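You operate a simulated robot arm through the tools that you are given. There is no shell and no other tool. Be economical: measure what you need, move in short steps, check, and stop when the job is done.

The job below is to be done with a simulated two-armed robot. You get a single attempt, and the scene is never put back.

TASK
Wipe up the spill on the top of the white table with the cloth and put it back.

It is judged by the outcome, as a careful person would: the job done as asked, and still so three seconds after it is handed in. It fails if anything else is knocked over, pushed out of place, dropped, spilled or broken. Flat cloth is picked up by pressing the open fingertips on it (5 to 10 N) and closing them slowly along it; thin cloth reads only 2 to 8 mm in the jaws.

THE ROBOT
Two 7-joint arms with two-finger parallel grippers on one trunk, on a base that drives. Base frame: it is fixed to the floor where the robot stands at the start and does not move with it; the origin is under the middle of the robot, x ahead of it, y to its left, z up. Readings come in m, degrees, newtons and seconds.
The left shoulder is at the start at [0.06, 0.189, 1.103], the right one opposite. With the tool pointing down near the work surface each hand reaches from about 0.1 to 0.62 m from the robot's upright axis, wherever it stands, measured 20 degrees to its own side. Payload 3.43 kg a hand.
The TCP of each hand is the grasp point between the finger pads, 0.03 m short of the fingertips. In the tool frame z runs along the fingers and y along their closing line. The gripper opens to 0.094 m. The fingers are 0.028 m wide and 0.01 m thick; the gripper's body (0.05 by 0.096 m) begins 0.055 m behind the TCP.
Orientation is that of the tool frame in the base frame, as a unit quaternion [w, x, y, z]. With the fingers straight down and closing along the base's y, the tool's x points along the base's -x, its y along +y and its z along -z.

THE INTERFACE
- The arms move only by the tool send_rows. It takes "left_commands", "right_commands" or both (then of equal length, played together; a hand with none holds still); each is a list of rows, each an object of numbers (a shift or turn left out is 0, a gripper value left out holds the last): "dx", "dy", "dz": the shift along the tool's x, y, z in m; "ax", "ay", "az": the turn, a rotation vector about the tool's x, y, z in degrees. In form: [{"dx": .., "dy": .., "dz": .., "ax": .., "ay": .., "az": ..}, ...]. A call has 1 to 20 rows; each row is the pose to reach, as a shift and turn from the pose commanded when the call began, along the tool's axes at that moment. "left_jaw" and "right_jaw" are, for a hand that has rows, the gripper command, from -1 (fully open) to 1 (shut), values between in proportion, set as the call begins (left out, the last holds). Rows are played at 5 a second. More than 0.05 m and 8.6 degrees between two rows, or a gripper value outside its range, and nothing of the call is played. A pose out of reach is approached as far as the arm can. The call stops where the force on the tool passes 40 N (or 10 N more than at its start, if that is more) or the arm is blocked; 0.2 s more then pass. The fingers move at their own pace (about 0.153 m/s each) and stop on an object; they squeeze with about 43 N. The grip force told is the motor's: it shows also when the fingers shut on nothing. Time passes only in rows, and 0.2 s behind the last, so rows that repeat a pose let the fingers close. It gives the time, the measured TCP pose, the force on the tool (base axes), the opening and the grip force at its end, in the units of the frame above (readings bear some noise), with the torque about the TCP (base axes, N m) and any sound that the robot's microphone picked up.
- Cameras (640 x 400 px; columns grow to the right, rows downward): "scene" is now at [0.005, -0.0324, 1.6448]; the picture's right is [-0.45, -0.89, 0.00], its down [-0.74, 0.37, -0.55] and it looks along [0.50, -0.25, -0.83] (base axes); focal length 276 px, centre (320, 200). "left" rides on the left gripper at [0.076, -0.014, -0.102] in its tool frame; the picture's right is [0.18, 0.98, 0.00], its down [-0.75, 0.14, -0.64] and it looks along [-0.63, 0.12, 0.77] (tool axes); focal length 243 px, centre (320, 200). "right" rides on the right gripper at [0.076, 0.014, -0.103] in its tool frame; the picture's right is [-0.18, 0.98, 0.00], its down [-0.75, -0.14, -0.64] and it looks along [-0.63, -0.12, 0.77] (tool axes); focal length 243 px, centre (320, 200). There is no depth. A picture from a camera that has moved, and an enlarged one, comes with that camera's place and axes in the base frame and with its lens.
- capture(camera): a new picture of that camera. It takes no simulated time.
- move_column(by): slides the trunk up (or, below 0, down) by that many m; the arms and the scene camera ride with it, the base frame stays. It gives what a move gives, with no picture.
- drive_base(legs): drives the robot by 1 to 6 legs, each [ahead, left, turn to the left] in m, m and degrees, along the robot's own axes; the way and the turn of a leg run together, so that a leg with both is an arc; at most 1.5 m and 180 degrees a leg. The arms and the cameras ride along, it lands a little off, and it stops where it bumps. It gives what a move gives.
- aim_head(pan, tilt): turns the head with the scene camera to pan (to the left, within 86 degrees either way) and tilt (down, from -29 to 69), counted from straight ahead of the robot. It gives what a move gives.
- close_up(camera, box): a new picture of the part [left, top, right, bottom] of that camera's present view, enlarged. It takes no simulated time.
- hand_in(): hands the job in; it is judged then, once.

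Go step by step. Nothing tells you exact positions but the pictures and the camera data: compare them with the known pose of the tool, close in by small moves and look again before you grip or let go. The budget is 120 turns and 108 pictures, counting those below and the enlarged ones. Unless the task says otherwise, let go and move clear before handing in, and close with one line.

The tools are called after "Call:" by a JSON object that holds its "api" and its "payload". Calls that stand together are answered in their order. send_rows: Moves the arms, as the interface text tells. Its arguments: {"type":"object","properties":{"left_commands":{"type":"array","items":{"type":"object","properties":{"dx":{"type":"number"},"dy":{"type":"number"},"dz":{"type":"number"},"ax":{"type":"number"},"ay":{"type":"number"},"az":{"type":"number"}}}},"left_jaw":{"type":"number"},"right_commands":{"type":"array","items":{"type":"object","properties":{"dx":{"type":"number"},"dy":{"type":"number"},"dz":{"type":"number"},"ax":{"type":"number"},"ay":{"type":"number"},"az":{"type":"number"}}}},"right_jaw":{"type":"number"}},"required":[]} The other tools are called the same way: move_column (by) slides the trunk up or down; drive_base (legs) drives the base; aim_head (pan, tilt) turns the head that bears the scene camera; capture (camera) takes a picture; close_up (camera, box) takes an enlarged picture of a part of a camera's view; hand_in () hands the job in.

At the start:

```text
t: 0.0
left_tool_pos: [0.4135, -0.0154, 0.9841]
left_tool_rot: [0.0, 0.0, 1.0, -0.001]
left_wrist_force: [-0.5, -0.5, -0.1]
left_ft_torque: [0.04, -0.02, 0.02]
left_width: 0.0942
left_grip_force: 0.0
right_tool_pos: [0.2884, -0.4176, 0.9918]
right_tool_rot: [0.0, 0.0, 1.0, 0.0]
right_wrist_force: [-0.5, 0.0, 0.4]
right_ft_torque: [0.0, 0.03, 0.02]
right_width: 0.0939
right_grip_force: 0.2
trunk travel left (down, up): [-0.775, 0.215]
robot x, y, heading: [0.0008, 0.0003, -0.2]
head pan, tilt: [-26.6, 56.3]
```

scene: 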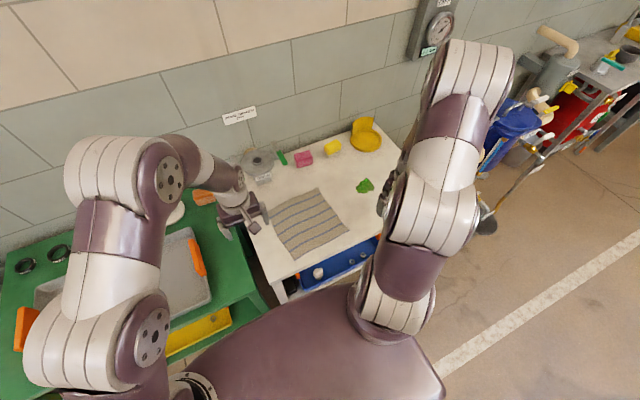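
right: 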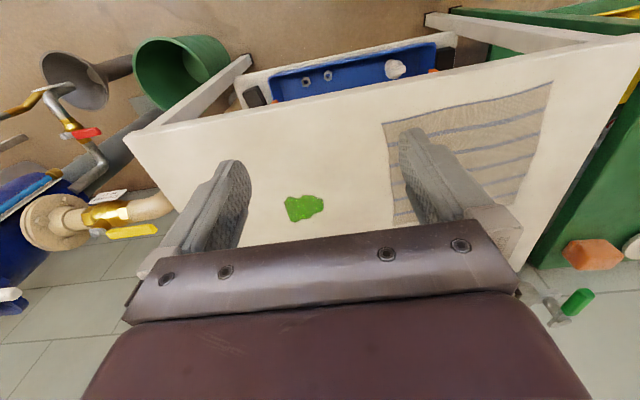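
left: 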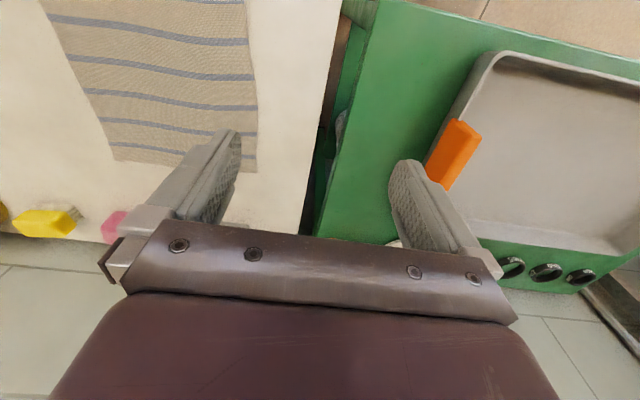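

The cloth lies on the white table at roughly x 0.37–0.64, y -0.11 to -0.35, and the green spill is near (0.55, -0.51), table top z≈0.70. I'll look closer and check the floor before moving the base.

Call:
{"api": "close_up", "payload": {"camera": "scene", "box": [220, 100, 420, 300]}}

Call:
{"api": "aim_head", "payload": {"pan": -60, "tilt": 60}}

Call:
{"api": "capture", "payload": {"camera": "scene"}}

```text
2.00 times, centred on (320, 200) of scene
camera zoom: at [0.005, -0.0324, 1.6448], right [-0.45, -0.89, 0.0], down [-0.74, 0.37, -0.55], along [0.5, -0.25, -0.83], focal length 552 px, centre (320, 200)
```

zoom: 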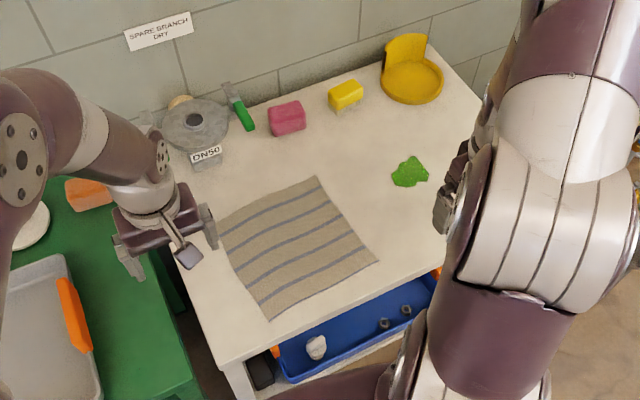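

```text
t: 1.0
left_tool_pos: [0.4124, -0.016, 0.9846]
left_tool_rot: [0.0, 0.001, 1.0, -0.001]
left_wrist_force: [-0.1, 0.7, -0.5]
left_ft_torque: [0.0, 0.04, 0.01]
left_width: 0.0939
left_grip_force: 0.1
right_tool_pos: [0.2891, -0.4188, 0.9918]
right_tool_rot: [0.0, 0.0, 1.0, 0.0]
right_wrist_force: [0.4, 0.3, 0.4]
right_ft_torque: [-0.03, 0.0, 0.03]
right_width: 0.0942
right_grip_force: 0.1
trunk travel left (down, up): [-0.775, 0.215]
robot x, y, heading: [-0.0019, 0.0027, -0.1]
head pan, tilt: [-60.0, 60.0]
```

```text
103 pictures are left
camera scene: at [-0.0248, -0.0584, 1.6404], right [-0.87, -0.5, 0.0], down [-0.43, 0.75, -0.5], along [0.25, -0.43, -0.87], focal length 276 px, centre (320, 200)
```

scene: 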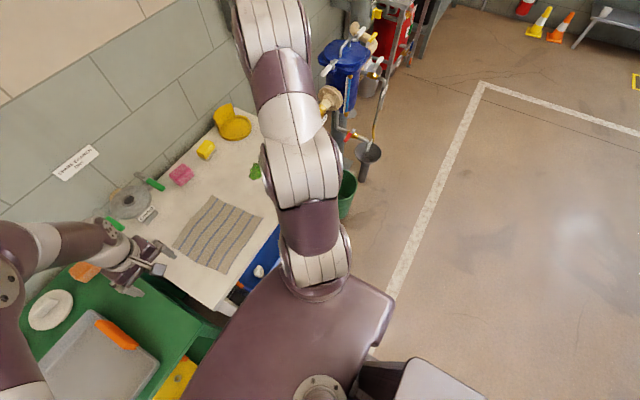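

The floor to the right is clear (bucket stays near y -0.9), so I'll slide the base 0.3 m right to bring the spill into the right arm's reach.

Call:
{"api": "drive_base", "payload": {"legs": [[0, -0.3, 0]]}}

Call:
{"api": "aim_head", "payload": {"pan": -10, "tilt": 60}}

Call:
{"api": "capture", "payload": {"camera": "scene"}}

Call:
{"api": "capture", "payload": {"camera": "right"}}

```text
t: 3.1
left_tool_pos: [0.411, -0.3242, 0.9844]
left_tool_rot: [0.0, 0.005, 1.0, -0.001]
left_wrist_force: [0.9, 0.0, -0.5]
left_ft_torque: [0.01, -0.01, -0.03]
left_width: 0.0942
left_grip_force: 0.0
right_tool_pos: [0.2837, -0.7261, 0.9917]
right_tool_rot: [0.0, 0.005, 1.0, 0.0]
right_wrist_force: [-0.4, -0.4, -0.5]
right_ft_torque: [-0.03, 0.0, 0.02]
right_width: 0.0942
right_grip_force: 0.1
trunk travel left (down, up): [-0.775, 0.215]
robot x, y, heading: [-0.0012, -0.3038, -0.7]
head pan, tilt: [-60.0, 60.0]
```

```text
t: 4.2
left_tool_pos: [0.4102, -0.3242, 0.9845]
left_tool_rot: [0.0, 0.005, 1.0, 0.0]
left_wrist_force: [0.6, -0.6, 0.4]
left_ft_torque: [0.02, 0.02, 0.01]
left_width: 0.0941
left_grip_force: 0.1
right_tool_pos: [0.2832, -0.7273, 0.9925]
right_tool_rot: [-0.001, 0.005, 1.0, 0.001]
right_wrist_force: [0.3, 0.8, 1.0]
right_ft_torque: [-0.03, 0.0, 0.01]
right_width: 0.0943
right_grip_force: 0.1
trunk travel left (down, up): [-0.775, 0.215]
robot x, y, heading: [-0.0057, -0.3033, -0.7]
head pan, tilt: [-10.0, 60.0]
```

```text
102 pictures are left
camera scene: at [0.0059, -0.3179, 1.6404], right [-0.18, -0.98, 0.0], down [-0.85, 0.16, -0.5], along [0.49, -0.09, -0.87], focal length 276 px, centre (320, 200)
```

scene: 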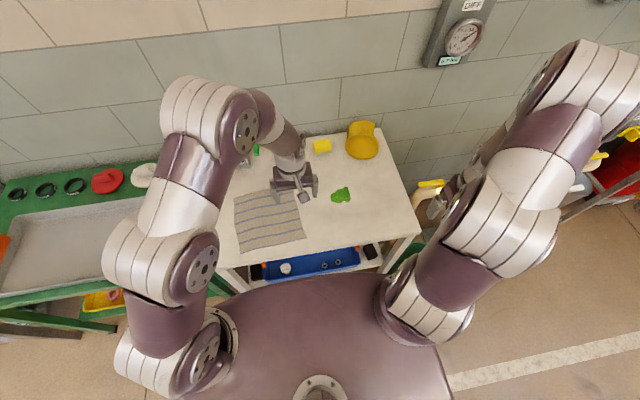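

```text
101 pictures are left
camera right: at [0.2074, -0.7101, 1.0948], right [0.19, 0.98, 0.0], down [0.75, -0.15, 0.64], along [0.63, -0.12, -0.77], focal length 243 px, centre (320, 200)
```

right: 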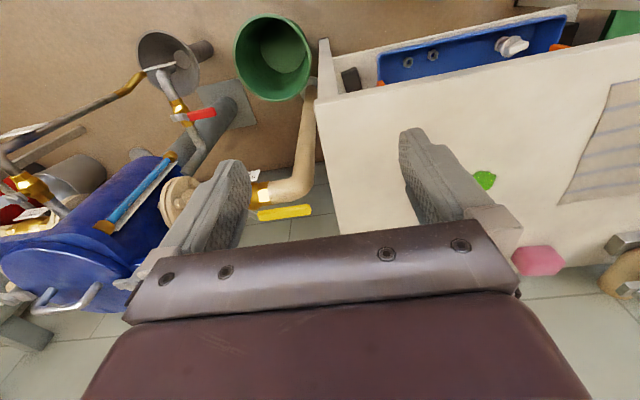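

The base moved cleanly. Next I swing the left hand out to the left and bring the right hand over the cloth's right edge to look at it.

Call:
{"api": "send_rows", "payload": {"left_commands": [{"dy": 0.03, "dz": -0.01}, {"dy": 0.06, "dz": -0.02}, {"dy": 0.09, "dz": -0.03}, {"dy": 0.12, "dz": -0.04}, {"dy": 0.15, "dz": -0.05}, {"dy": 0.18, "dz": -0.06}, {"dy": 0.21, "dz": -0.07}, {"dy": 0.24, "dz": -0.08}, {"dy": 0.27, "dz": -0.09}, {"dy": 0.3, "dz": -0.1}], "right_commands": [{"dx": -0.023, "dy": 0.042}, {"dx": -0.046, "dy": 0.084}, {"dx": -0.069, "dy": 0.126}, {"dx": -0.092, "dy": 0.168}, {"dx": -0.115, "dy": 0.21}, {"dx": -0.138, "dy": 0.252}, {"dx": -0.161, "dy": 0.294}, {"dx": -0.184, "dy": 0.336}, {"dx": -0.207, "dy": 0.378}, {"dx": -0.23, "dy": 0.419}]}}

Call:
{"api": "capture", "payload": {"camera": "right"}}

Call:
{"api": "capture", "payload": {"camera": "scene"}}

```text
t: 6.4
left_tool_pos: [0.4168, -0.0222, 1.0856]
left_tool_rot: [0.0, 0.006, 1.0, -0.001]
left_wrist_force: [-0.6, 0.1, -0.6]
left_ft_torque: [-0.02, -0.01, -0.02]
left_width: 0.0939
left_grip_force: 0.0
right_tool_pos: [0.5186, -0.3053, 0.9917]
right_tool_rot: [-0.001, 0.005, 1.0, -0.001]
right_wrist_force: [-0.3, -0.3, -0.3]
right_ft_torque: [-0.04, -0.02, 0.02]
right_width: 0.0936
right_grip_force: 0.0
trunk travel left (down, up): [-0.775, 0.215]
robot x, y, heading: [-0.001, -0.3073, -0.6]
head pan, tilt: [-10.0, 60.0]
```

```text
100 pictures are left
camera right: at [0.4434, -0.2893, 1.0953], right [0.19, 0.98, 0.0], down [0.75, -0.15, 0.64], along [0.63, -0.13, -0.77], focal length 243 px, centre (320, 200)
```

right: 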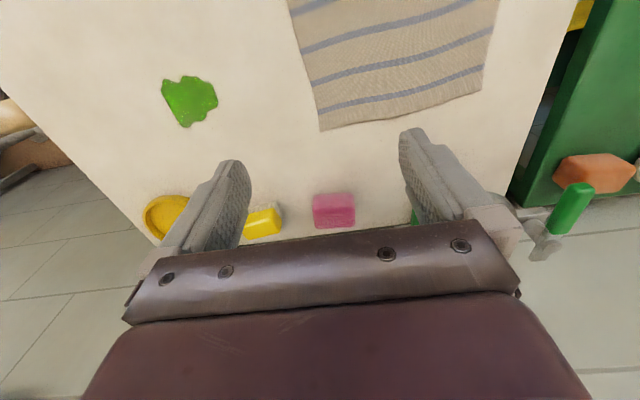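

```text
99 pictures are left
camera scene: at [0.007, -0.3146, 1.6404], right [-0.18, -0.98, 0.0], down [-0.85, 0.16, -0.5], along [0.49, -0.09, -0.87], focal length 276 px, centre (320, 200)
```

scene: 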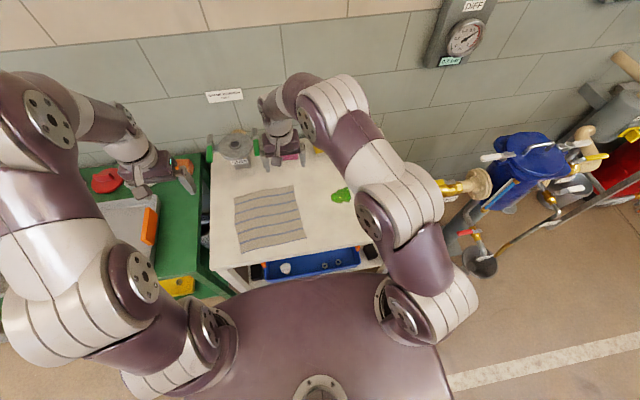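

Cloth spans about x 0.385–0.612, y -0.09 to -0.33, and the spill is near (0.535, -0.505). I move the half-open gripper above the cloth just inside its right edge.

Call:
{"api": "send_rows", "payload": {"right_commands": [{"dx": 0.019, "dy": 0.017, "dz": 0.04}, {"dx": 0.019, "dy": 0.017, "dz": 0.08}, {"dx": 0.019, "dy": 0.017, "dz": 0.12}, {"dx": 0.019, "dy": 0.017, "dz": 0.16}, {"dx": 0.019, "dy": 0.017, "dz": 0.2}, {"dx": 0.019, "dy": 0.017, "dz": 0.225}], "right_jaw": -0.05}}

Call:
{"api": "capture", "payload": {"camera": "right"}}

Call:
{"api": "close_up", "payload": {"camera": "scene", "box": [200, 130, 360, 290]}}

```text
t: 7.8
left_tool_pos: [0.4122, -0.0249, 1.0884]
left_tool_rot: [0.003, 0.005, 1.0, 0.0]
left_wrist_force: [-1.0, -0.6, 0.6]
left_ft_torque: [-0.02, -0.01, 0.0]
left_width: 0.094
left_grip_force: 0.1
right_tool_pos: [0.4977, -0.2886, 0.7717]
right_tool_rot: [0.006, 0.004, 1.0, 0.002]
right_wrist_force: [5.1, -0.4, 27.6]
right_ft_torque: [-0.79, 0.09, 0.15]
right_width: 0.0498
right_grip_force: 0.6
trunk travel left (down, up): [-0.775, 0.215]
robot x, y, heading: [-0.0019, -0.302, -0.5]
head pan, tilt: [-10.0, 60.0]
```

```text
98 pictures are left
camera right: at [0.4209, -0.2739, 0.8735], right [0.19, 0.98, 0.01], down [0.74, -0.15, 0.65], along [0.64, -0.12, -0.76], focal length 243 px, centre (320, 200)
```

right: 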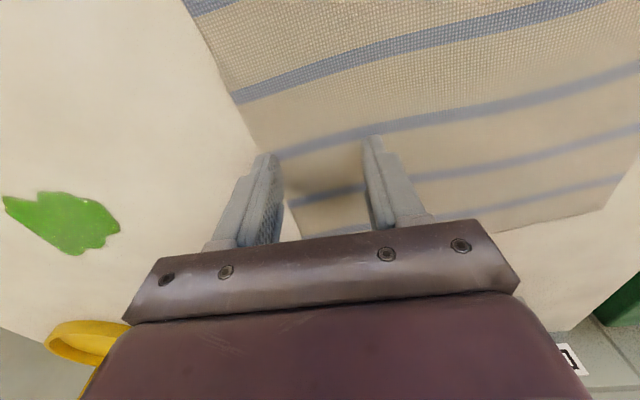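

```text
2.50 times, centred on (280, 210) of scene
camera zoom: at [0.0, -0.3177, 1.6411], right [-0.18, -0.98, 0.0], down [-0.85, 0.16, -0.5], along [0.49, -0.09, -0.86], focal length 690 px, centre (420, 175)
```

zoom: 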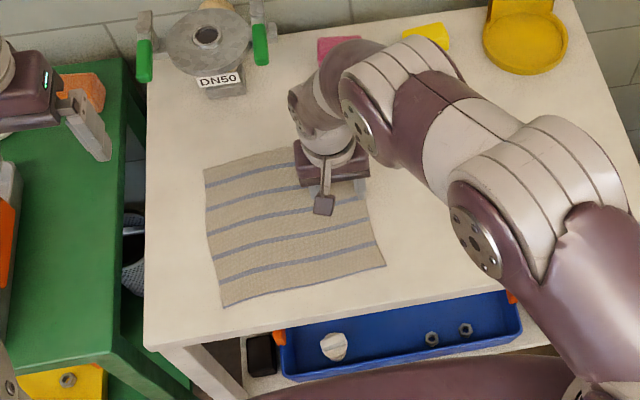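

The fingertips already touch at TCP z 0.772, so the table top is at about 0.743 and the spill at about (0.518, -0.49). I ease the press to ~8 N and start closing slowly.

Call:
{"api": "send_rows", "payload": {"right_commands": [{"dz": -0.0035}, {"dz": -0.0035}], "right_jaw": 0.0}}

```text
t: 8.4
left_tool_pos: [0.4132, -0.0251, 1.0872]
left_tool_rot: [0.002, 0.004, 1.0, -0.001]
left_wrist_force: [-0.7, -0.6, -0.6]
left_ft_torque: [0.0, -0.01, -0.01]
left_width: 0.0939
left_grip_force: 0.0
right_tool_pos: [0.496, -0.2898, 0.7708]
right_tool_rot: [0.002, 0.004, 1.0, 0.001]
right_wrist_force: [4.2, 5.7, 28.0]
right_ft_torque: [-0.43, 0.08, 0.05]
right_width: 0.0446
right_grip_force: 0.2
trunk travel left (down, up): [-0.775, 0.215]
robot x, y, heading: [-0.0022, -0.3039, -0.6]
head pan, tilt: [-10.0, 60.0]
```

Force is still 28 N, so I raise a few mm more.

Call:
{"api": "send_rows", "payload": {"right_commands": [{"dz": -0.003}, {"dz": -0.003}]}}

```text
t: 9.0
left_tool_pos: [0.4141, -0.0255, 1.0872]
left_tool_rot: [0.001, 0.006, 1.0, -0.001]
left_wrist_force: [0.1, 0.0, 0.0]
left_ft_torque: [0.03, 0.02, 0.0]
left_width: 0.0938
left_grip_force: 0.0
right_tool_pos: [0.4957, -0.2926, 0.7716]
right_tool_rot: [-0.001, 0.006, 1.0, -0.001]
right_wrist_force: [-0.8, 1.9, 9.9]
right_ft_torque: [-0.08, 0.05, -0.02]
right_width: 0.0463
right_grip_force: 0.1
trunk travel left (down, up): [-0.775, 0.215]
robot x, y, heading: [-0.0011, -0.3014, -0.6]
head pan, tilt: [-10.0, 60.0]
```

About 10 N now; closing gradually.

Call:
{"api": "send_rows", "payload": {"right_commands": [{"dz": 0}, {"dz": 0}], "right_jaw": 0.3}}

Call:
{"api": "send_rows", "payload": {"right_commands": [{"dz": 0}, {"dz": 0}], "right_jaw": 0.6}}

Call:
{"api": "capture", "payload": {"camera": "right"}}

```text
t: 9.6
left_tool_pos: [0.4155, -0.0257, 1.0856]
left_tool_rot: [0.001, 0.005, 1.0, 0.0]
left_wrist_force: [0.1, -0.6, -0.4]
left_ft_torque: [0.01, -0.01, -0.03]
left_width: 0.0939
left_grip_force: 0.1
right_tool_pos: [0.4965, -0.2929, 0.7708]
right_tool_rot: [-0.001, 0.005, 1.0, -0.002]
right_wrist_force: [-1.1, 0.0, 2.6]
right_ft_torque: [-0.05, 0.05, -0.03]
right_width: 0.0331
right_grip_force: 0.2
trunk travel left (down, up): [-0.775, 0.215]
robot x, y, heading: [-0.0025, -0.3069, -0.7]
head pan, tilt: [-10.0, 60.0]
```

```text
t: 10.2
left_tool_pos: [0.4168, -0.0237, 1.0869]
left_tool_rot: [0.0, 0.006, 1.0, 0.0]
left_wrist_force: [-0.3, 1.1, -0.3]
left_ft_torque: [-0.01, 0.0, -0.01]
left_width: 0.094
left_grip_force: 0.1
right_tool_pos: [0.4962, -0.2916, 0.7716]
right_tool_rot: [0.0, 0.005, 1.0, -0.001]
right_wrist_force: [0.8, 0.7, -0.3]
right_ft_torque: [-0.01, 0.01, -0.02]
right_width: 0.0187
right_grip_force: 0.0
trunk travel left (down, up): [-0.775, 0.215]
robot x, y, heading: [0.0031, -0.3052, -0.5]
head pan, tilt: [-10.0, 60.0]
```

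```text
96 pictures are left
camera right: at [0.4218, -0.2758, 0.8751], right [0.19, 0.98, 0.0], down [0.75, -0.15, 0.64], along [0.63, -0.12, -0.77], focal length 243 px, centre (320, 200)
```

right: 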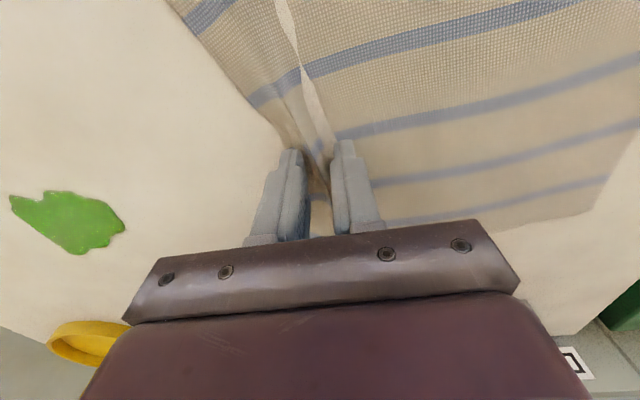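

A ruck has formed between the fingers, but the press faded. I press 2 mm more and finish closing.

Call:
{"api": "send_rows", "payload": {"right_commands": [{"dz": 0.002}, {"dz": 0.002}, {"dz": 0.002}], "right_jaw": 0.8}}

Call:
{"api": "send_rows", "payload": {"right_commands": [{"dz": 0}, {"dz": 0}, {"dz": 0}], "right_jaw": 1}}

Call:
{"api": "capture", "payload": {"camera": "right"}}

```text
t: 11.0
left_tool_pos: [0.4157, -0.0243, 1.087]
left_tool_rot: [0.0, 0.006, 1.0, 0.0]
left_wrist_force: [-0.9, -0.6, 0.3]
left_ft_torque: [-0.01, -0.01, 0.0]
left_width: 0.094
left_grip_force: 0.0
right_tool_pos: [0.4974, -0.2917, 0.7716]
right_tool_rot: [0.001, 0.005, 1.0, 0.0]
right_wrist_force: [-0.1, 0.9, 13.4]
right_ft_torque: [-0.09, 0.03, 0.0]
right_width: 0.0094
right_grip_force: 0.1
trunk travel left (down, up): [-0.775, 0.215]
robot x, y, heading: [-0.0016, -0.3038, -0.5]
head pan, tilt: [-10.0, 60.0]
```

```text
t: 11.8
left_tool_pos: [0.414, -0.0256, 1.0876]
left_tool_rot: [0.001, 0.005, 1.0, 0.001]
left_wrist_force: [0.5, 0.0, 0.5]
left_ft_torque: [-0.03, -0.02, 0.0]
left_width: 0.0942
left_grip_force: 0.1
right_tool_pos: [0.4975, -0.2907, 0.772]
right_tool_rot: [0.002, 0.005, 1.0, 0.0]
right_wrist_force: [2.6, 0.7, 17.5]
right_ft_torque: [-0.07, -0.08, 0.01]
right_width: 0.0021
right_grip_force: 36.9
trunk travel left (down, up): [-0.775, 0.215]
robot x, y, heading: [-0.0006, -0.3056, -0.6]
head pan, tilt: [-10.0, 60.0]
```

```text
95 pictures are left
camera right: at [0.4212, -0.2761, 0.8741], right [0.19, 0.98, 0.0], down [0.75, -0.15, 0.64], along [0.63, -0.12, -0.77], focal length 243 px, centre (320, 200)
```

right: 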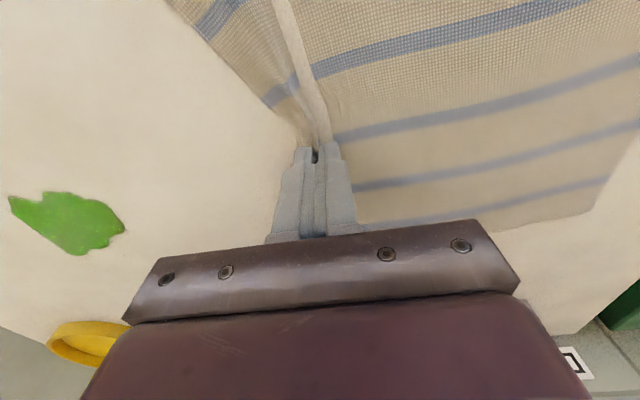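

The jaws read 2.1 mm with full grip force, so cloth is pinched. I ease up slightly and drag it right toward the spill to confirm it follows.

Call:
{"api": "send_rows", "payload": {"right_commands": [{"dz": -0.004}, {"dy": -0.02, "dz": -0.004}, {"dy": -0.04, "dz": -0.004}, {"dy": -0.06, "dz": -0.004}, {"dy": -0.08, "dz": -0.004}, {"dy": -0.1, "dz": -0.004}]}}

Call:
{"api": "capture", "payload": {"camera": "right"}}

Call:
{"api": "close_up", "payload": {"camera": "scene", "box": [200, 130, 400, 290]}}

```text
t: 13.2
left_tool_pos: [0.4168, -0.0258, 1.086]
left_tool_rot: [0.0, 0.005, 1.0, 0.0]
left_wrist_force: [0.2, -0.7, 0.1]
left_ft_torque: [-0.01, 0.0, 0.04]
left_width: 0.0939
left_grip_force: 0.0
right_tool_pos: [0.4946, -0.3936, 0.7764]
right_tool_rot: [0.0, 0.004, 1.0, 0.001]
right_wrist_force: [0.6, -0.8, 1.1]
right_ft_torque: [-0.02, 0.02, 0.0]
right_width: 0.0023
right_grip_force: 36.8
trunk travel left (down, up): [-0.775, 0.215]
robot x, y, heading: [-0.0013, -0.3064, -0.7]
head pan, tilt: [-10.0, 60.0]
```

```text
94 pictures are left
camera right: at [0.4197, -0.3772, 0.8792], right [0.19, 0.98, 0.0], down [0.75, -0.15, 0.64], along [0.63, -0.12, -0.77], focal length 243 px, centre (320, 200)
```

right: 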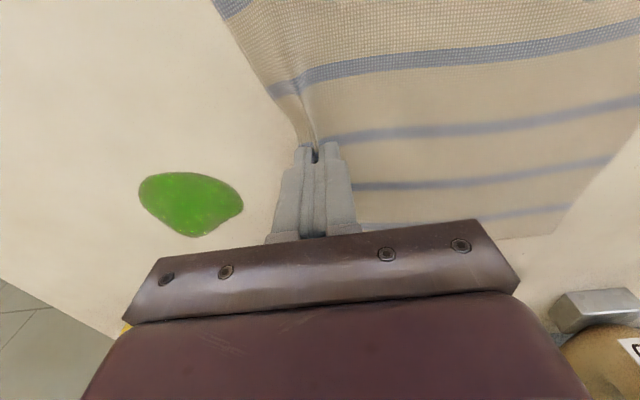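

```text
2.50 times, centred on (300, 210) of scene
camera zoom: at [0.006, -0.3179, 1.6404], right [-0.18, -0.98, 0.0], down [-0.85, 0.16, -0.5], along [0.49, -0.09, -0.87], focal length 690 px, centre (370, 175)
```

zoom: 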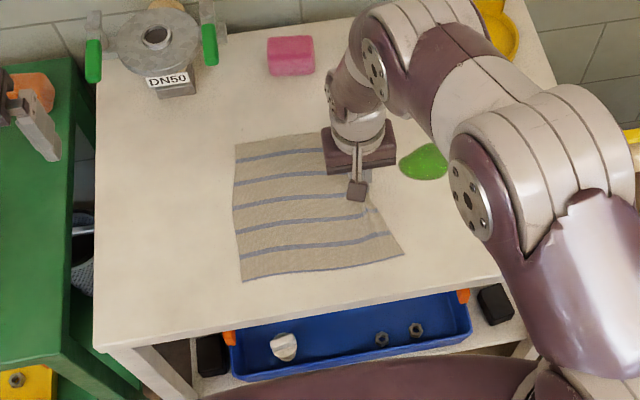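

The cloth follows. Now I press lightly and wipe across the spill, first along its middle.

Call:
{"api": "send_rows", "payload": {"right_commands": [{"dx": -0.02, "dy": -0.015, "dz": 0.002}, {"dx": -0.022, "dy": -0.035, "dz": 0.005}, {"dx": -0.024, "dy": -0.055, "dz": 0.006}, {"dx": -0.024, "dy": -0.075, "dz": 0.006}, {"dx": -0.024, "dy": -0.095, "dz": 0.006}, {"dx": -0.024, "dy": -0.115, "dz": 0.006}, {"dx": -0.024, "dy": -0.135, "dz": 0.006}, {"dx": -0.024, "dy": -0.155, "dz": 0.006}, {"dx": -0.024, "dy": -0.175, "dz": 0.006}]}}

Call:
{"api": "capture", "payload": {"camera": "right"}}

Call:
{"api": "close_up", "payload": {"camera": "scene", "box": [200, 130, 400, 290]}}

```text
t: 15.2
left_tool_pos: [0.413, -0.0238, 1.0874]
left_tool_rot: [0.001, 0.004, 1.0, -0.002]
left_wrist_force: [-0.3, -0.5, -0.2]
left_ft_torque: [-0.02, 0.02, 0.0]
left_width: 0.0941
left_grip_force: 0.1
right_tool_pos: [0.5194, -0.5667, 0.7722]
right_tool_rot: [0.003, 0.004, 1.0, -0.002]
right_wrist_force: [0.1, 11.5, 31.2]
right_ft_torque: [0.24, 0.14, -0.07]
right_width: 0.0022
right_grip_force: 37.5
trunk travel left (down, up): [-0.775, 0.215]
robot x, y, heading: [-0.0048, -0.3018, -0.5]
head pan, tilt: [-10.0, 60.0]
```

```text
92 pictures are left
camera right: at [0.4444, -0.5506, 0.8739], right [0.19, 0.98, 0.0], down [0.75, -0.15, 0.65], along [0.63, -0.13, -0.76], focal length 243 px, centre (320, 200)
```

right: 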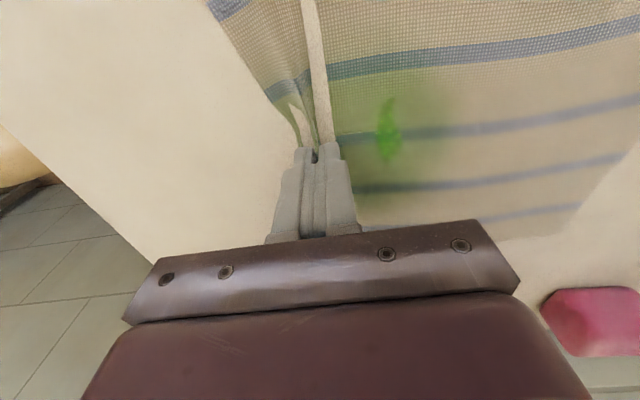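

```text
2.50 times, centred on (300, 210) of scene
camera zoom: at [0.0015, -0.3137, 1.6406], right [-0.18, -0.98, 0.0], down [-0.85, 0.16, -0.5], along [0.49, -0.09, -0.86], focal length 690 px, centre (370, 175)
```

zoom: 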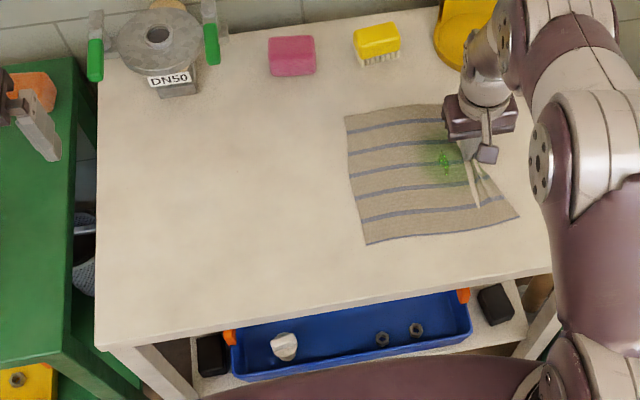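

The spill is being absorbed into the cloth. I scrub back and forth with slightly less pressure, at varied x.

Call:
{"api": "send_rows", "payload": {"right_commands": [{"dx": -0.01, "dz": -0.003}, {"dx": -0.02, "dy": 0.025, "dz": -0.002}, {"dx": -0.02, "dy": 0.05, "dz": -0.002}, {"dx": -0.02, "dy": 0.075, "dz": -0.002}, {"dx": -0.02, "dy": 0.1, "dz": -0.002}, {"dx": -0.02, "dy": 0.125, "dz": -0.002}, {"dx": 0.0, "dy": 0.13, "dz": -0.002}, {"dx": 0.02, "dy": 0.125, "dz": -0.002}, {"dx": 0.02, "dy": 0.1, "dz": -0.002}, {"dx": 0.02, "dy": 0.075, "dz": -0.002}, {"dx": 0.02, "dy": 0.05, "dz": -0.002}, {"dx": 0.02, "dy": 0.025, "dz": -0.002}, {"dx": 0.02, "dy": 0.0, "dz": -0.002}, {"dx": 0.0, "dy": 0.0, "dz": -0.002}]}}

Call:
{"api": "capture", "payload": {"camera": "right"}}

Call:
{"api": "close_up", "payload": {"camera": "scene", "box": [200, 130, 400, 290]}}

```text
t: 18.2
left_tool_pos: [0.4154, -0.0255, 1.0876]
left_tool_rot: [0.001, 0.005, 1.0, -0.001]
left_wrist_force: [-0.7, 0.1, 0.0]
left_ft_torque: [-0.01, -0.01, -0.02]
left_width: 0.0939
left_grip_force: 0.1
right_tool_pos: [0.5174, -0.5661, 0.7723]
right_tool_rot: [0.0, 0.005, 1.0, -0.001]
right_wrist_force: [-1.9, -1.5, 4.5]
right_ft_torque: [-0.11, 0.06, 0.0]
right_width: 0.0021
right_grip_force: 36.6
trunk travel left (down, up): [-0.775, 0.215]
robot x, y, heading: [-0.0013, -0.3023, -0.6]
head pan, tilt: [-10.0, 60.0]
```

```text
90 pictures are left
camera right: at [0.4419, -0.5501, 0.8746], right [0.19, 0.98, 0.0], down [0.75, -0.15, 0.64], along [0.63, -0.13, -0.77], focal length 243 px, centre (320, 200)
```

right: 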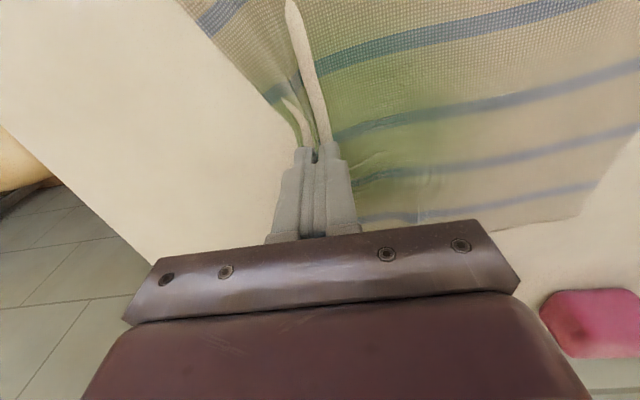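

```text
2.50 times, centred on (300, 210) of scene
camera zoom: at [0.0052, -0.3165, 1.6405], right [-0.18, -0.98, 0.0], down [-0.85, 0.16, -0.5], along [0.49, -0.09, -0.87], focal length 690 px, centre (370, 175)
```

zoom: 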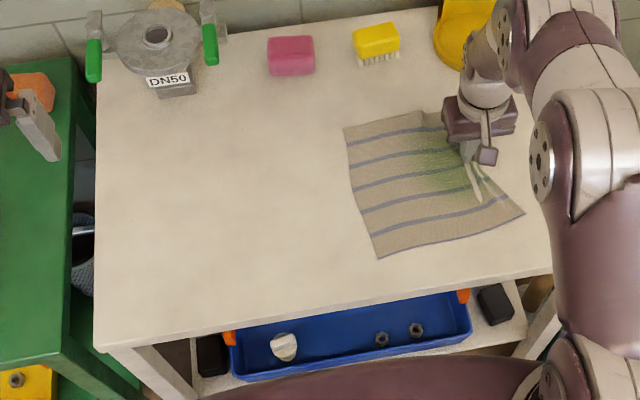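

The bright residue is gone and the stain is in the cloth. One more scrub over the area, then I lift the edge to inspect the table beneath.

Call:
{"api": "send_rows", "payload": {"right_commands": [{"dx": 0.0, "dy": 0.025, "dz": 0.001}, {"dx": 0.0, "dy": 0.05, "dz": 0.001}, {"dx": 0.0, "dy": 0.075, "dz": 0.001}, {"dx": 0.0, "dy": 0.1, "dz": 0.001}, {"dx": 0.0, "dy": 0.125, "dz": 0.001}, {"dx": -0.03, "dy": 0.125, "dz": 0.001}, {"dx": -0.03, "dy": 0.1, "dz": 0.001}, {"dx": -0.03, "dy": 0.075, "dz": 0.001}, {"dx": -0.03, "dy": 0.05, "dz": 0.001}, {"dx": -0.03, "dy": 0.025, "dz": 0.001}, {"dx": 0.0, "dy": 0.0, "dz": 0.0}]}}

Call:
{"api": "send_rows", "payload": {"right_commands": [{"dz": -0.03}, {"dz": -0.06}, {"dz": -0.09}, {"dz": -0.12}, {"dz": -0.15}, {"dz": -0.18}, {"dz": -0.21}, {"dz": -0.24}, {"dz": -0.26}, {"dz": -0.27}]}}

Call:
{"api": "capture", "payload": {"camera": "right"}}

Call:
{"api": "close_up", "payload": {"camera": "scene", "box": [200, 130, 400, 290]}}

```text
t: 20.6
left_tool_pos: [0.4155, -0.0241, 1.0871]
left_tool_rot: [0.001, 0.005, 1.0, -0.001]
left_wrist_force: [-0.1, 1.3, -0.1]
left_ft_torque: [0.0, 0.01, -0.01]
left_width: 0.0941
left_grip_force: 0.0
right_tool_pos: [0.5172, -0.5661, 0.7724]
right_tool_rot: [0.002, 0.004, 1.0, -0.001]
right_wrist_force: [6.3, 1.7, 17.3]
right_ft_torque: [0.02, -0.2, 0.01]
right_width: 0.0023
right_grip_force: 37.2
trunk travel left (down, up): [-0.775, 0.215]
robot x, y, heading: [0.0004, -0.3023, -0.4]
head pan, tilt: [-10.0, 60.0]
```

```text
t: 22.8
left_tool_pos: [0.4162, -0.0249, 1.0863]
left_tool_rot: [0.0, 0.006, 1.0, 0.0]
left_wrist_force: [-0.6, -0.2, -0.1]
left_ft_torque: [-0.01, -0.01, -0.04]
left_width: 0.0937
left_grip_force: 0.1
right_tool_pos: [0.519, -0.5661, 1.0411]
right_tool_rot: [0.001, 0.005, 1.0, 0.0]
right_wrist_force: [0.1, 0.5, 0.4]
right_ft_torque: [-0.03, 0.02, 0.01]
right_width: 0.0023
right_grip_force: 37.1
trunk travel left (down, up): [-0.775, 0.215]
robot x, y, heading: [0.0007, -0.3022, -1.0]
head pan, tilt: [-10.0, 60.0]
```

```text
88 pictures are left
camera right: at [0.4438, -0.5502, 1.1444], right [0.19, 0.98, 0.0], down [0.75, -0.15, 0.64], along [0.63, -0.12, -0.77], focal length 243 px, centre (320, 200)
```

right: 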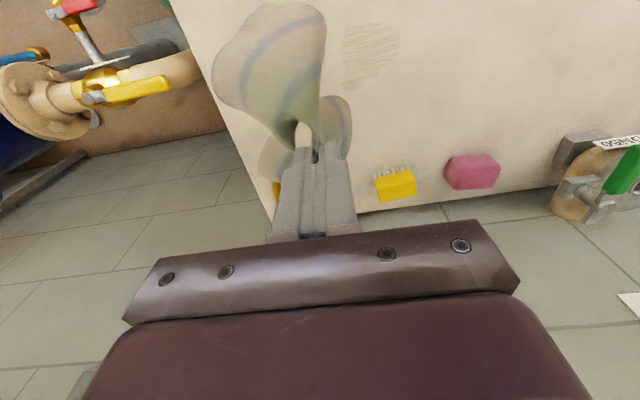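

```text
2.50 times, centred on (300, 210) of scene
camera zoom: at [0.0059, -0.3172, 1.6404], right [-0.18, -0.98, 0.0], down [-0.85, 0.16, -0.5], along [0.49, -0.09, -0.87], focal length 690 px, centre (370, 175)
```

zoom: 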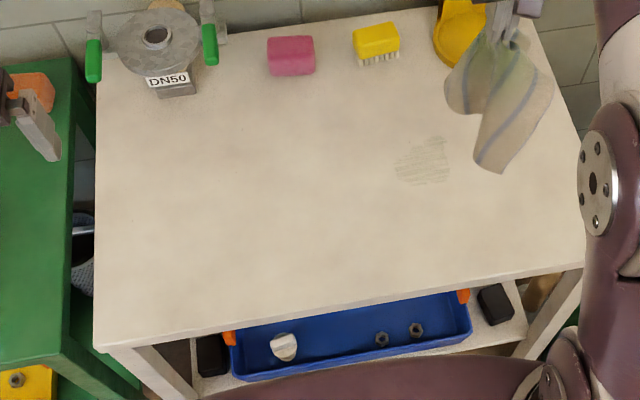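

Most is gone but a faint streaky film remains. Zooming in to see what's left.

Call:
{"api": "close_up", "payload": {"camera": "scene", "box": [310, 165, 360, 215]}}

Call:
{"api": "close_up", "payload": {"camera": "right", "box": [310, 0, 450, 110]}}

```text
8.00 times, centred on (335, 190) of scene
camera zoom: at [0.0059, -0.3172, 1.6404], right [-0.18, -0.98, 0.0], down [-0.85, 0.16, -0.5], along [0.49, -0.09, -0.87], focal length 2209 px, centre (200, 280)
```

zoom: 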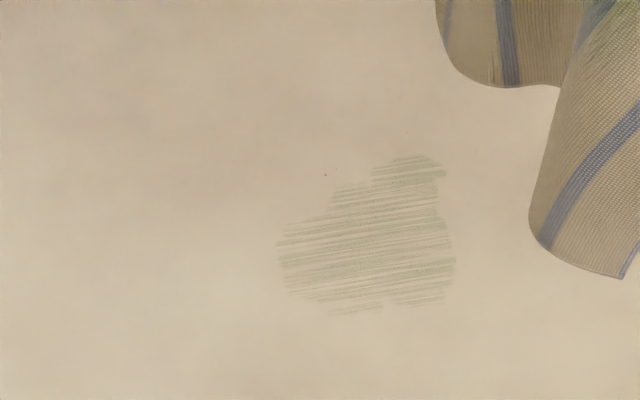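

```text
3.64 times, centred on (380, 55) of right
camera zoom: at [0.4438, -0.5502, 1.1444], right [0.19, 0.98, 0.0], down [0.75, -0.15, 0.64], along [0.63, -0.12, -0.77], focal length 882 px, centre (102, 727)
```

zoom: 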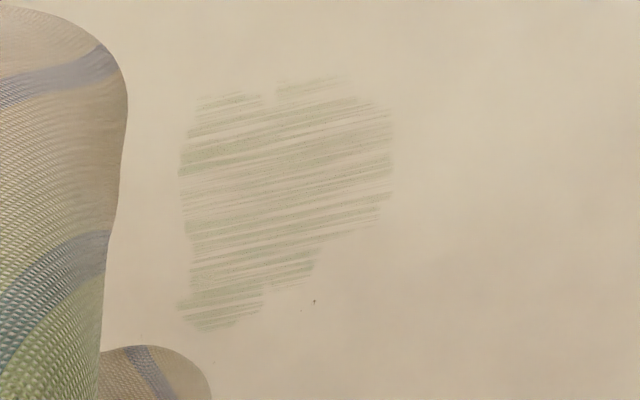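

A thin film remains at x 0.478–0.566, y -0.45 to -0.534. I re-lay the cloth to the left of the spill and scrub systematically across that whole patch.

Call:
{"api": "send_rows", "payload": {"right_commands": [{"dy": 0.04}, {"dy": 0.08}, {"dy": 0.12}, {"dy": 0.16}, {"dy": 0.2}, {"dy": 0.24}, {"dy": 0.28}, {"dy": 0.31}, {"dy": 0.316}, {"dy": 0.316}]}}

Call:
{"api": "send_rows", "payload": {"right_commands": [{"dz": 0.03}, {"dz": 0.06}, {"dz": 0.07}, {"dy": -0.03, "dz": 0.073}, {"dy": -0.06, "dz": 0.085}, {"dy": -0.09, "dz": 0.1}, {"dy": -0.115, "dz": 0.12}, {"dy": -0.14, "dz": 0.145}, {"dy": -0.16, "dz": 0.175}, {"dy": -0.175, "dz": 0.205}, {"dy": -0.185, "dz": 0.235}, {"dy": -0.19, "dz": 0.255}, {"dy": -0.19, "dz": 0.263}]}}

Call:
{"api": "capture", "payload": {"camera": "right"}}

Call:
{"api": "close_up", "payload": {"camera": "scene", "box": [200, 130, 400, 290]}}

```text
t: 25.0
left_tool_pos: [0.4168, -0.0233, 1.0863]
left_tool_rot: [0.0, 0.006, 1.0, 0.0]
left_wrist_force: [0.0, 0.2, -0.6]
left_ft_torque: [0.02, 0.02, -0.02]
left_width: 0.0939
left_grip_force: 0.0
right_tool_pos: [0.5162, -0.2545, 1.0346]
right_tool_rot: [0.001, 0.005, 1.0, 0.001]
right_wrist_force: [-0.1, 0.2, -0.4]
right_ft_torque: [-0.01, 0.0, -0.02]
right_width: 0.0024
right_grip_force: 37.2
right hand out of reach, approached as far as the arm can: row 8, 9, 10
trunk travel left (down, up): [-0.775, 0.215]
robot x, y, heading: [-0.0034, -0.3074, -0.6]
head pan, tilt: [-10.0, 60.0]
```

```text
t: 27.8
left_tool_pos: [0.4169, -0.0248, 1.0857]
left_tool_rot: [0.0, 0.005, 1.0, 0.0]
left_wrist_force: [0.4, 0.1, -0.5]
left_ft_torque: [0.02, 0.0, 0.02]
left_width: 0.0939
left_grip_force: 0.0
right_tool_pos: [0.5139, -0.4449, 0.7754]
right_tool_rot: [-0.001, 0.005, 1.0, 0.001]
right_wrist_force: [-0.9, 0.6, 3.1]
right_ft_torque: [0.05, 0.0, -0.01]
right_width: 0.0025
right_grip_force: 37.0
trunk travel left (down, up): [-0.775, 0.215]
robot x, y, heading: [-0.0026, -0.3048, -0.7]
head pan, tilt: [-10.0, 60.0]
```

```text
84 pictures are left
camera right: at [0.4391, -0.4287, 0.8778], right [0.19, 0.98, 0.0], down [0.75, -0.15, 0.64], along [0.63, -0.12, -0.77], focal length 243 px, centre (320, 200)
```

right: 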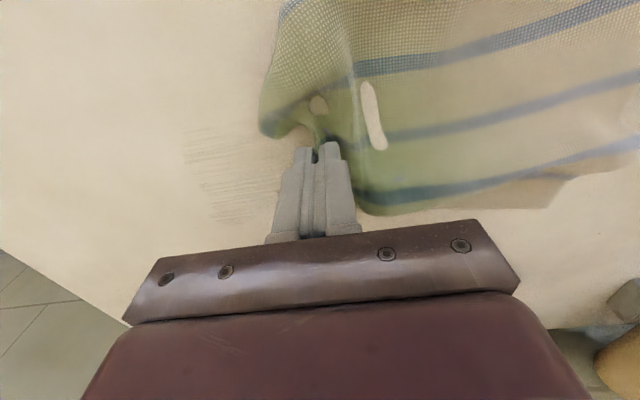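

```text
2.50 times, centred on (300, 210) of scene
camera zoom: at [0.0059, -0.3171, 1.6404], right [-0.18, -0.98, 0.0], down [-0.85, 0.16, -0.5], along [0.49, -0.09, -0.87], focal length 690 px, centre (370, 175)
```

zoom: 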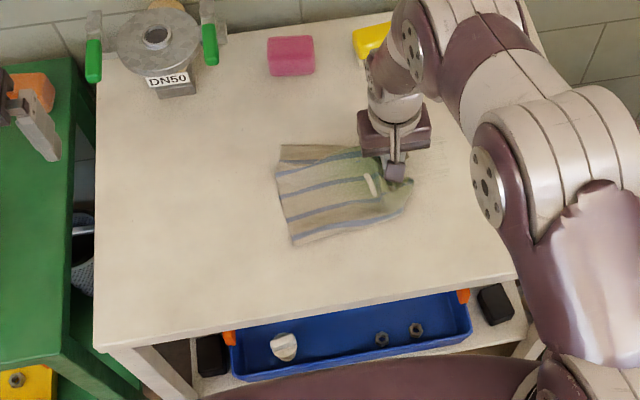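

The cloth is laid out trailing left of the film. Now scrubbing several lanes across the patch.

Call:
{"api": "send_rows", "payload": {"right_commands": [{"dx": 0.0, "dy": 0.0, "dz": 0.003}, {"dx": 0.0, "dy": -0.03, "dz": 0.004}, {"dx": 0.0, "dy": -0.06, "dz": 0.004}, {"dx": 0.0, "dy": -0.09, "dz": 0.004}, {"dx": 0.0, "dy": -0.13, "dz": 0.004}, {"dx": 0.02, "dy": -0.13, "dz": 0.004}, {"dx": 0.02, "dy": -0.09, "dz": 0.004}, {"dx": 0.02, "dy": -0.06, "dz": 0.004}, {"dx": 0.02, "dy": -0.03, "dz": 0.004}, {"dx": 0.02, "dy": 0.0, "dz": 0.004}, {"dx": 0.035, "dy": 0.0, "dz": 0.004}, {"dx": 0.035, "dy": -0.03, "dz": 0.004}, {"dx": 0.035, "dy": -0.06, "dz": 0.004}, {"dx": 0.035, "dy": -0.09, "dz": 0.004}, {"dx": 0.035, "dy": -0.13, "dz": 0.004}]}}

Call:
{"api": "send_rows", "payload": {"right_commands": [{"dx": -0.025}, {"dx": -0.05}, {"dx": -0.05, "dy": 0.04}, {"dx": -0.05, "dy": 0.07}, {"dx": -0.05, "dy": 0.1}, {"dx": -0.05, "dy": 0.13}, {"dx": -0.07, "dy": 0.13}, {"dx": -0.07, "dy": 0.1}, {"dx": -0.07, "dy": 0.07}, {"dx": -0.07, "dy": 0.04}, {"dx": -0.07, "dy": 0.0}, {"dx": -0.085, "dy": 0.0}, {"dx": -0.085, "dy": 0.04}, {"dx": -0.085, "dy": 0.07}, {"dx": -0.085, "dy": 0.1}, {"dx": -0.085, "dy": 0.13}]}}

Call:
{"api": "capture", "payload": {"camera": "right"}}

Call:
{"api": "close_up", "payload": {"camera": "scene", "box": [200, 130, 400, 290]}}

```text
t: 31.0
left_tool_pos: [0.415, -0.0249, 1.0881]
left_tool_rot: [0.001, 0.003, 1.0, 0.0]
left_wrist_force: [-0.2, -0.9, 0.2]
left_ft_torque: [0.04, 0.0, 0.0]
left_width: 0.0942
left_grip_force: 0.1
right_tool_pos: [0.476, -0.5743, 0.7735]
right_tool_rot: [0.001, 0.005, 1.0, 0.0]
right_wrist_force: [0.5, 3.3, 10.6]
right_ft_torque: [0.17, -0.16, 0.03]
right_width: 0.0025
right_grip_force: 36.8
trunk travel left (down, up): [-0.775, 0.215]
robot x, y, heading: [-0.0051, -0.3072, -0.4]
head pan, tilt: [-10.0, 60.0]
```

```text
t: 32.5
left_tool_pos: [0.4137, -0.0241, 1.087]
left_tool_rot: [0.002, 0.005, 1.0, -0.001]
left_wrist_force: [-0.5, 0.0, -0.3]
left_ft_torque: [-0.03, 0.01, 0.01]
left_width: 0.0943
left_grip_force: 0.0
right_tool_pos: [0.5326, -0.4432, 0.7726]
right_tool_rot: [0.001, 0.005, 1.0, -0.001]
right_wrist_force: [-6.8, 1.6, 26.3]
right_ft_torque: [0.17, -0.03, 0.02]
right_width: 0.0025
right_grip_force: 36.9
trunk travel left (down, up): [-0.775, 0.215]
robot x, y, heading: [0.0053, -0.3061, -0.7]
head pan, tilt: [-10.0, 60.0]
stopped in row 7 (right hand): the force on the tool passed its limit at 45 N (the readings are from after the stop); the commanded pose is now the measured one
```

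```text
82 pictures are left
camera right: at [0.4571, -0.4276, 0.8754], right [0.19, 0.98, 0.0], down [0.75, -0.15, 0.64], along [0.63, -0.12, -0.77], focal length 243 px, centre (320, 200)
```

right: 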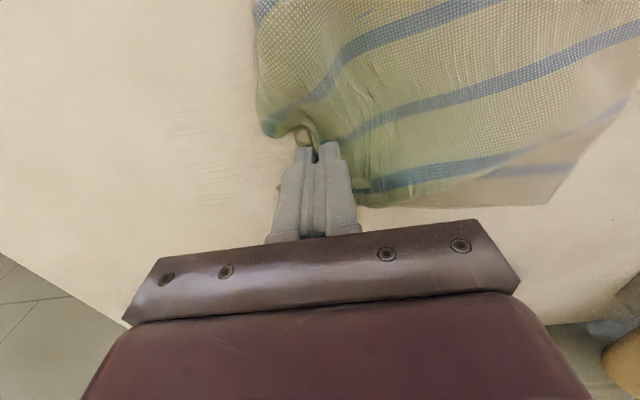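

```text
2.50 times, centred on (300, 210) of scene
camera zoom: at [0.003, -0.3163, 1.6403], right [-0.18, -0.98, 0.0], down [-0.85, 0.16, -0.5], along [0.49, -0.09, -0.87], focal length 690 px, centre (370, 175)
```

zoom: 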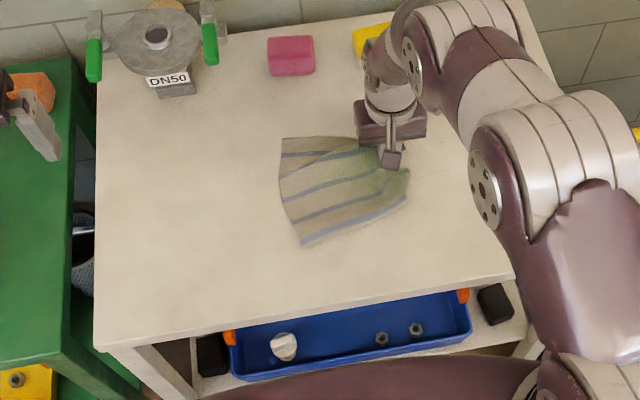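

The film is clearly fading. I continue the remaining far-side lanes, now with commanded pose reset.

Call:
{"api": "send_rows", "payload": {"right_commands": [{"dx": -0.015, "dz": 0.0}, {"dx": -0.015, "dy": -0.03, "dz": 0.001}, {"dx": -0.015, "dy": -0.06, "dz": 0.001}, {"dx": -0.015, "dy": -0.09, "dz": 0.001}, {"dx": -0.015, "dy": -0.13, "dz": 0.001}, {"dx": -0.03, "dy": -0.13, "dz": 0.001}, {"dx": -0.03, "dy": -0.1, "dz": 0.001}, {"dx": -0.03, "dy": -0.07, "dz": 0.001}, {"dx": -0.03, "dy": -0.04, "dz": 0.001}, {"dx": -0.03, "dy": 0.0, "dz": 0.001}, {"dx": 0.0, "dy": 0.0, "dz": 0.0}, {"dx": 0.0, "dy": -0.03, "dz": 0.001}, {"dx": 0.0, "dy": -0.06, "dz": 0.001}, {"dx": 0.0, "dy": -0.09, "dz": 0.001}, {"dx": 0.0, "dy": -0.13, "dz": 0.001}]}}

Call:
{"api": "send_rows", "payload": {"right_commands": [{"dx": 0.02}, {"dx": 0.02, "dy": 0.03}, {"dx": 0.02, "dy": 0.06}, {"dx": 0.02, "dy": 0.09}, {"dx": 0.02, "dy": 0.12}, {"dx": 0.04, "dy": 0.12}, {"dx": 0.04, "dy": 0.09}, {"dx": 0.04, "dy": 0.06}, {"dx": 0.04, "dy": 0.03}, {"dx": 0.04, "dy": 0.0}, {"dx": 0.02, "dy": 0.03}, {"dx": 0.02, "dy": 0.06}, {"dx": 0.02, "dy": 0.09}, {"dx": 0.02, "dy": 0.12}]}}

Call:
{"api": "capture", "payload": {"camera": "right"}}

Call:
{"api": "close_up", "payload": {"camera": "scene", "box": [200, 130, 400, 290]}}

```text
t: 33.5
left_tool_pos: [0.4142, -0.0233, 1.0876]
left_tool_rot: [0.002, 0.005, 1.0, 0.0]
left_wrist_force: [0.8, -0.8, 1.1]
left_ft_torque: [-0.01, 0.03, 0.0]
left_width: 0.0941
left_grip_force: 0.1
right_tool_pos: [0.5483, -0.5208, 0.7726]
right_tool_rot: [0.004, 0.005, 1.0, -0.001]
right_wrist_force: [-7.4, 1.7, 27.2]
right_ft_torque: [0.16, -0.07, 0.04]
right_width: 0.0022
right_grip_force: 37.1
trunk travel left (down, up): [-0.775, 0.215]
robot x, y, heading: [-0.0014, -0.3071, -0.5]
head pan, tilt: [-10.0, 60.0]
stopped in row 4 (right hand): the force on the tool passed its limit at 41 N (the readings are from after the stop); the commanded pose is now the measured one
```

```text
t: 34.0
left_tool_pos: [0.4143, -0.0231, 1.0881]
left_tool_rot: [0.001, 0.006, 1.0, -0.001]
left_wrist_force: [0.4, 0.1, 0.0]
left_ft_torque: [0.01, 0.0, 0.03]
left_width: 0.0939
left_grip_force: 0.1
right_tool_pos: [0.5314, -0.5059, 0.771]
right_tool_rot: [0.007, 0.005, 1.0, -0.001]
right_wrist_force: [-5.0, -0.6, 19.0]
right_ft_torque: [0.05, 0.04, 0.01]
right_width: 0.0023
right_grip_force: 37.5
trunk travel left (down, up): [-0.775, 0.215]
robot x, y, heading: [-0.0025, -0.3028, -0.2]
head pan, tilt: [-10.0, 60.0]
stopped in row 2 (right hand): the force on the tool passed its limit at 41 N (the readings are from after the stop); the commanded pose is now the measured one
```

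```text
80 pictures are left
camera right: at [0.4556, -0.4902, 0.8745], right [0.19, 0.98, 0.0], down [0.74, -0.15, 0.65], along [0.64, -0.13, -0.76], focal length 243 px, centre (320, 200)
```

right: 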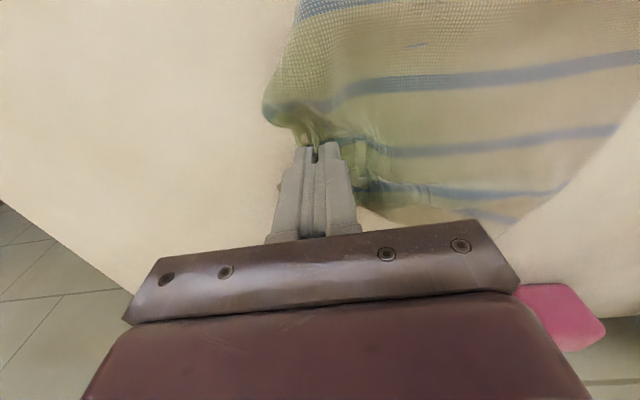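

```text
2.50 times, centred on (300, 210) of scene
camera zoom: at [0.0038, -0.3162, 1.6401], right [-0.18, -0.98, 0.0], down [-0.85, 0.16, -0.5], along [0.49, -0.09, -0.87], focal length 690 px, centre (370, 175)
```

zoom: 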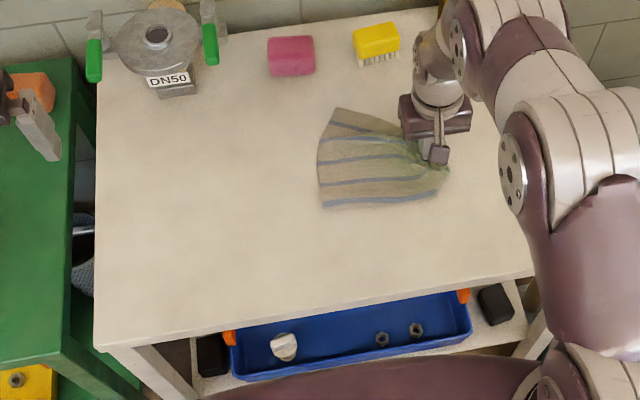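

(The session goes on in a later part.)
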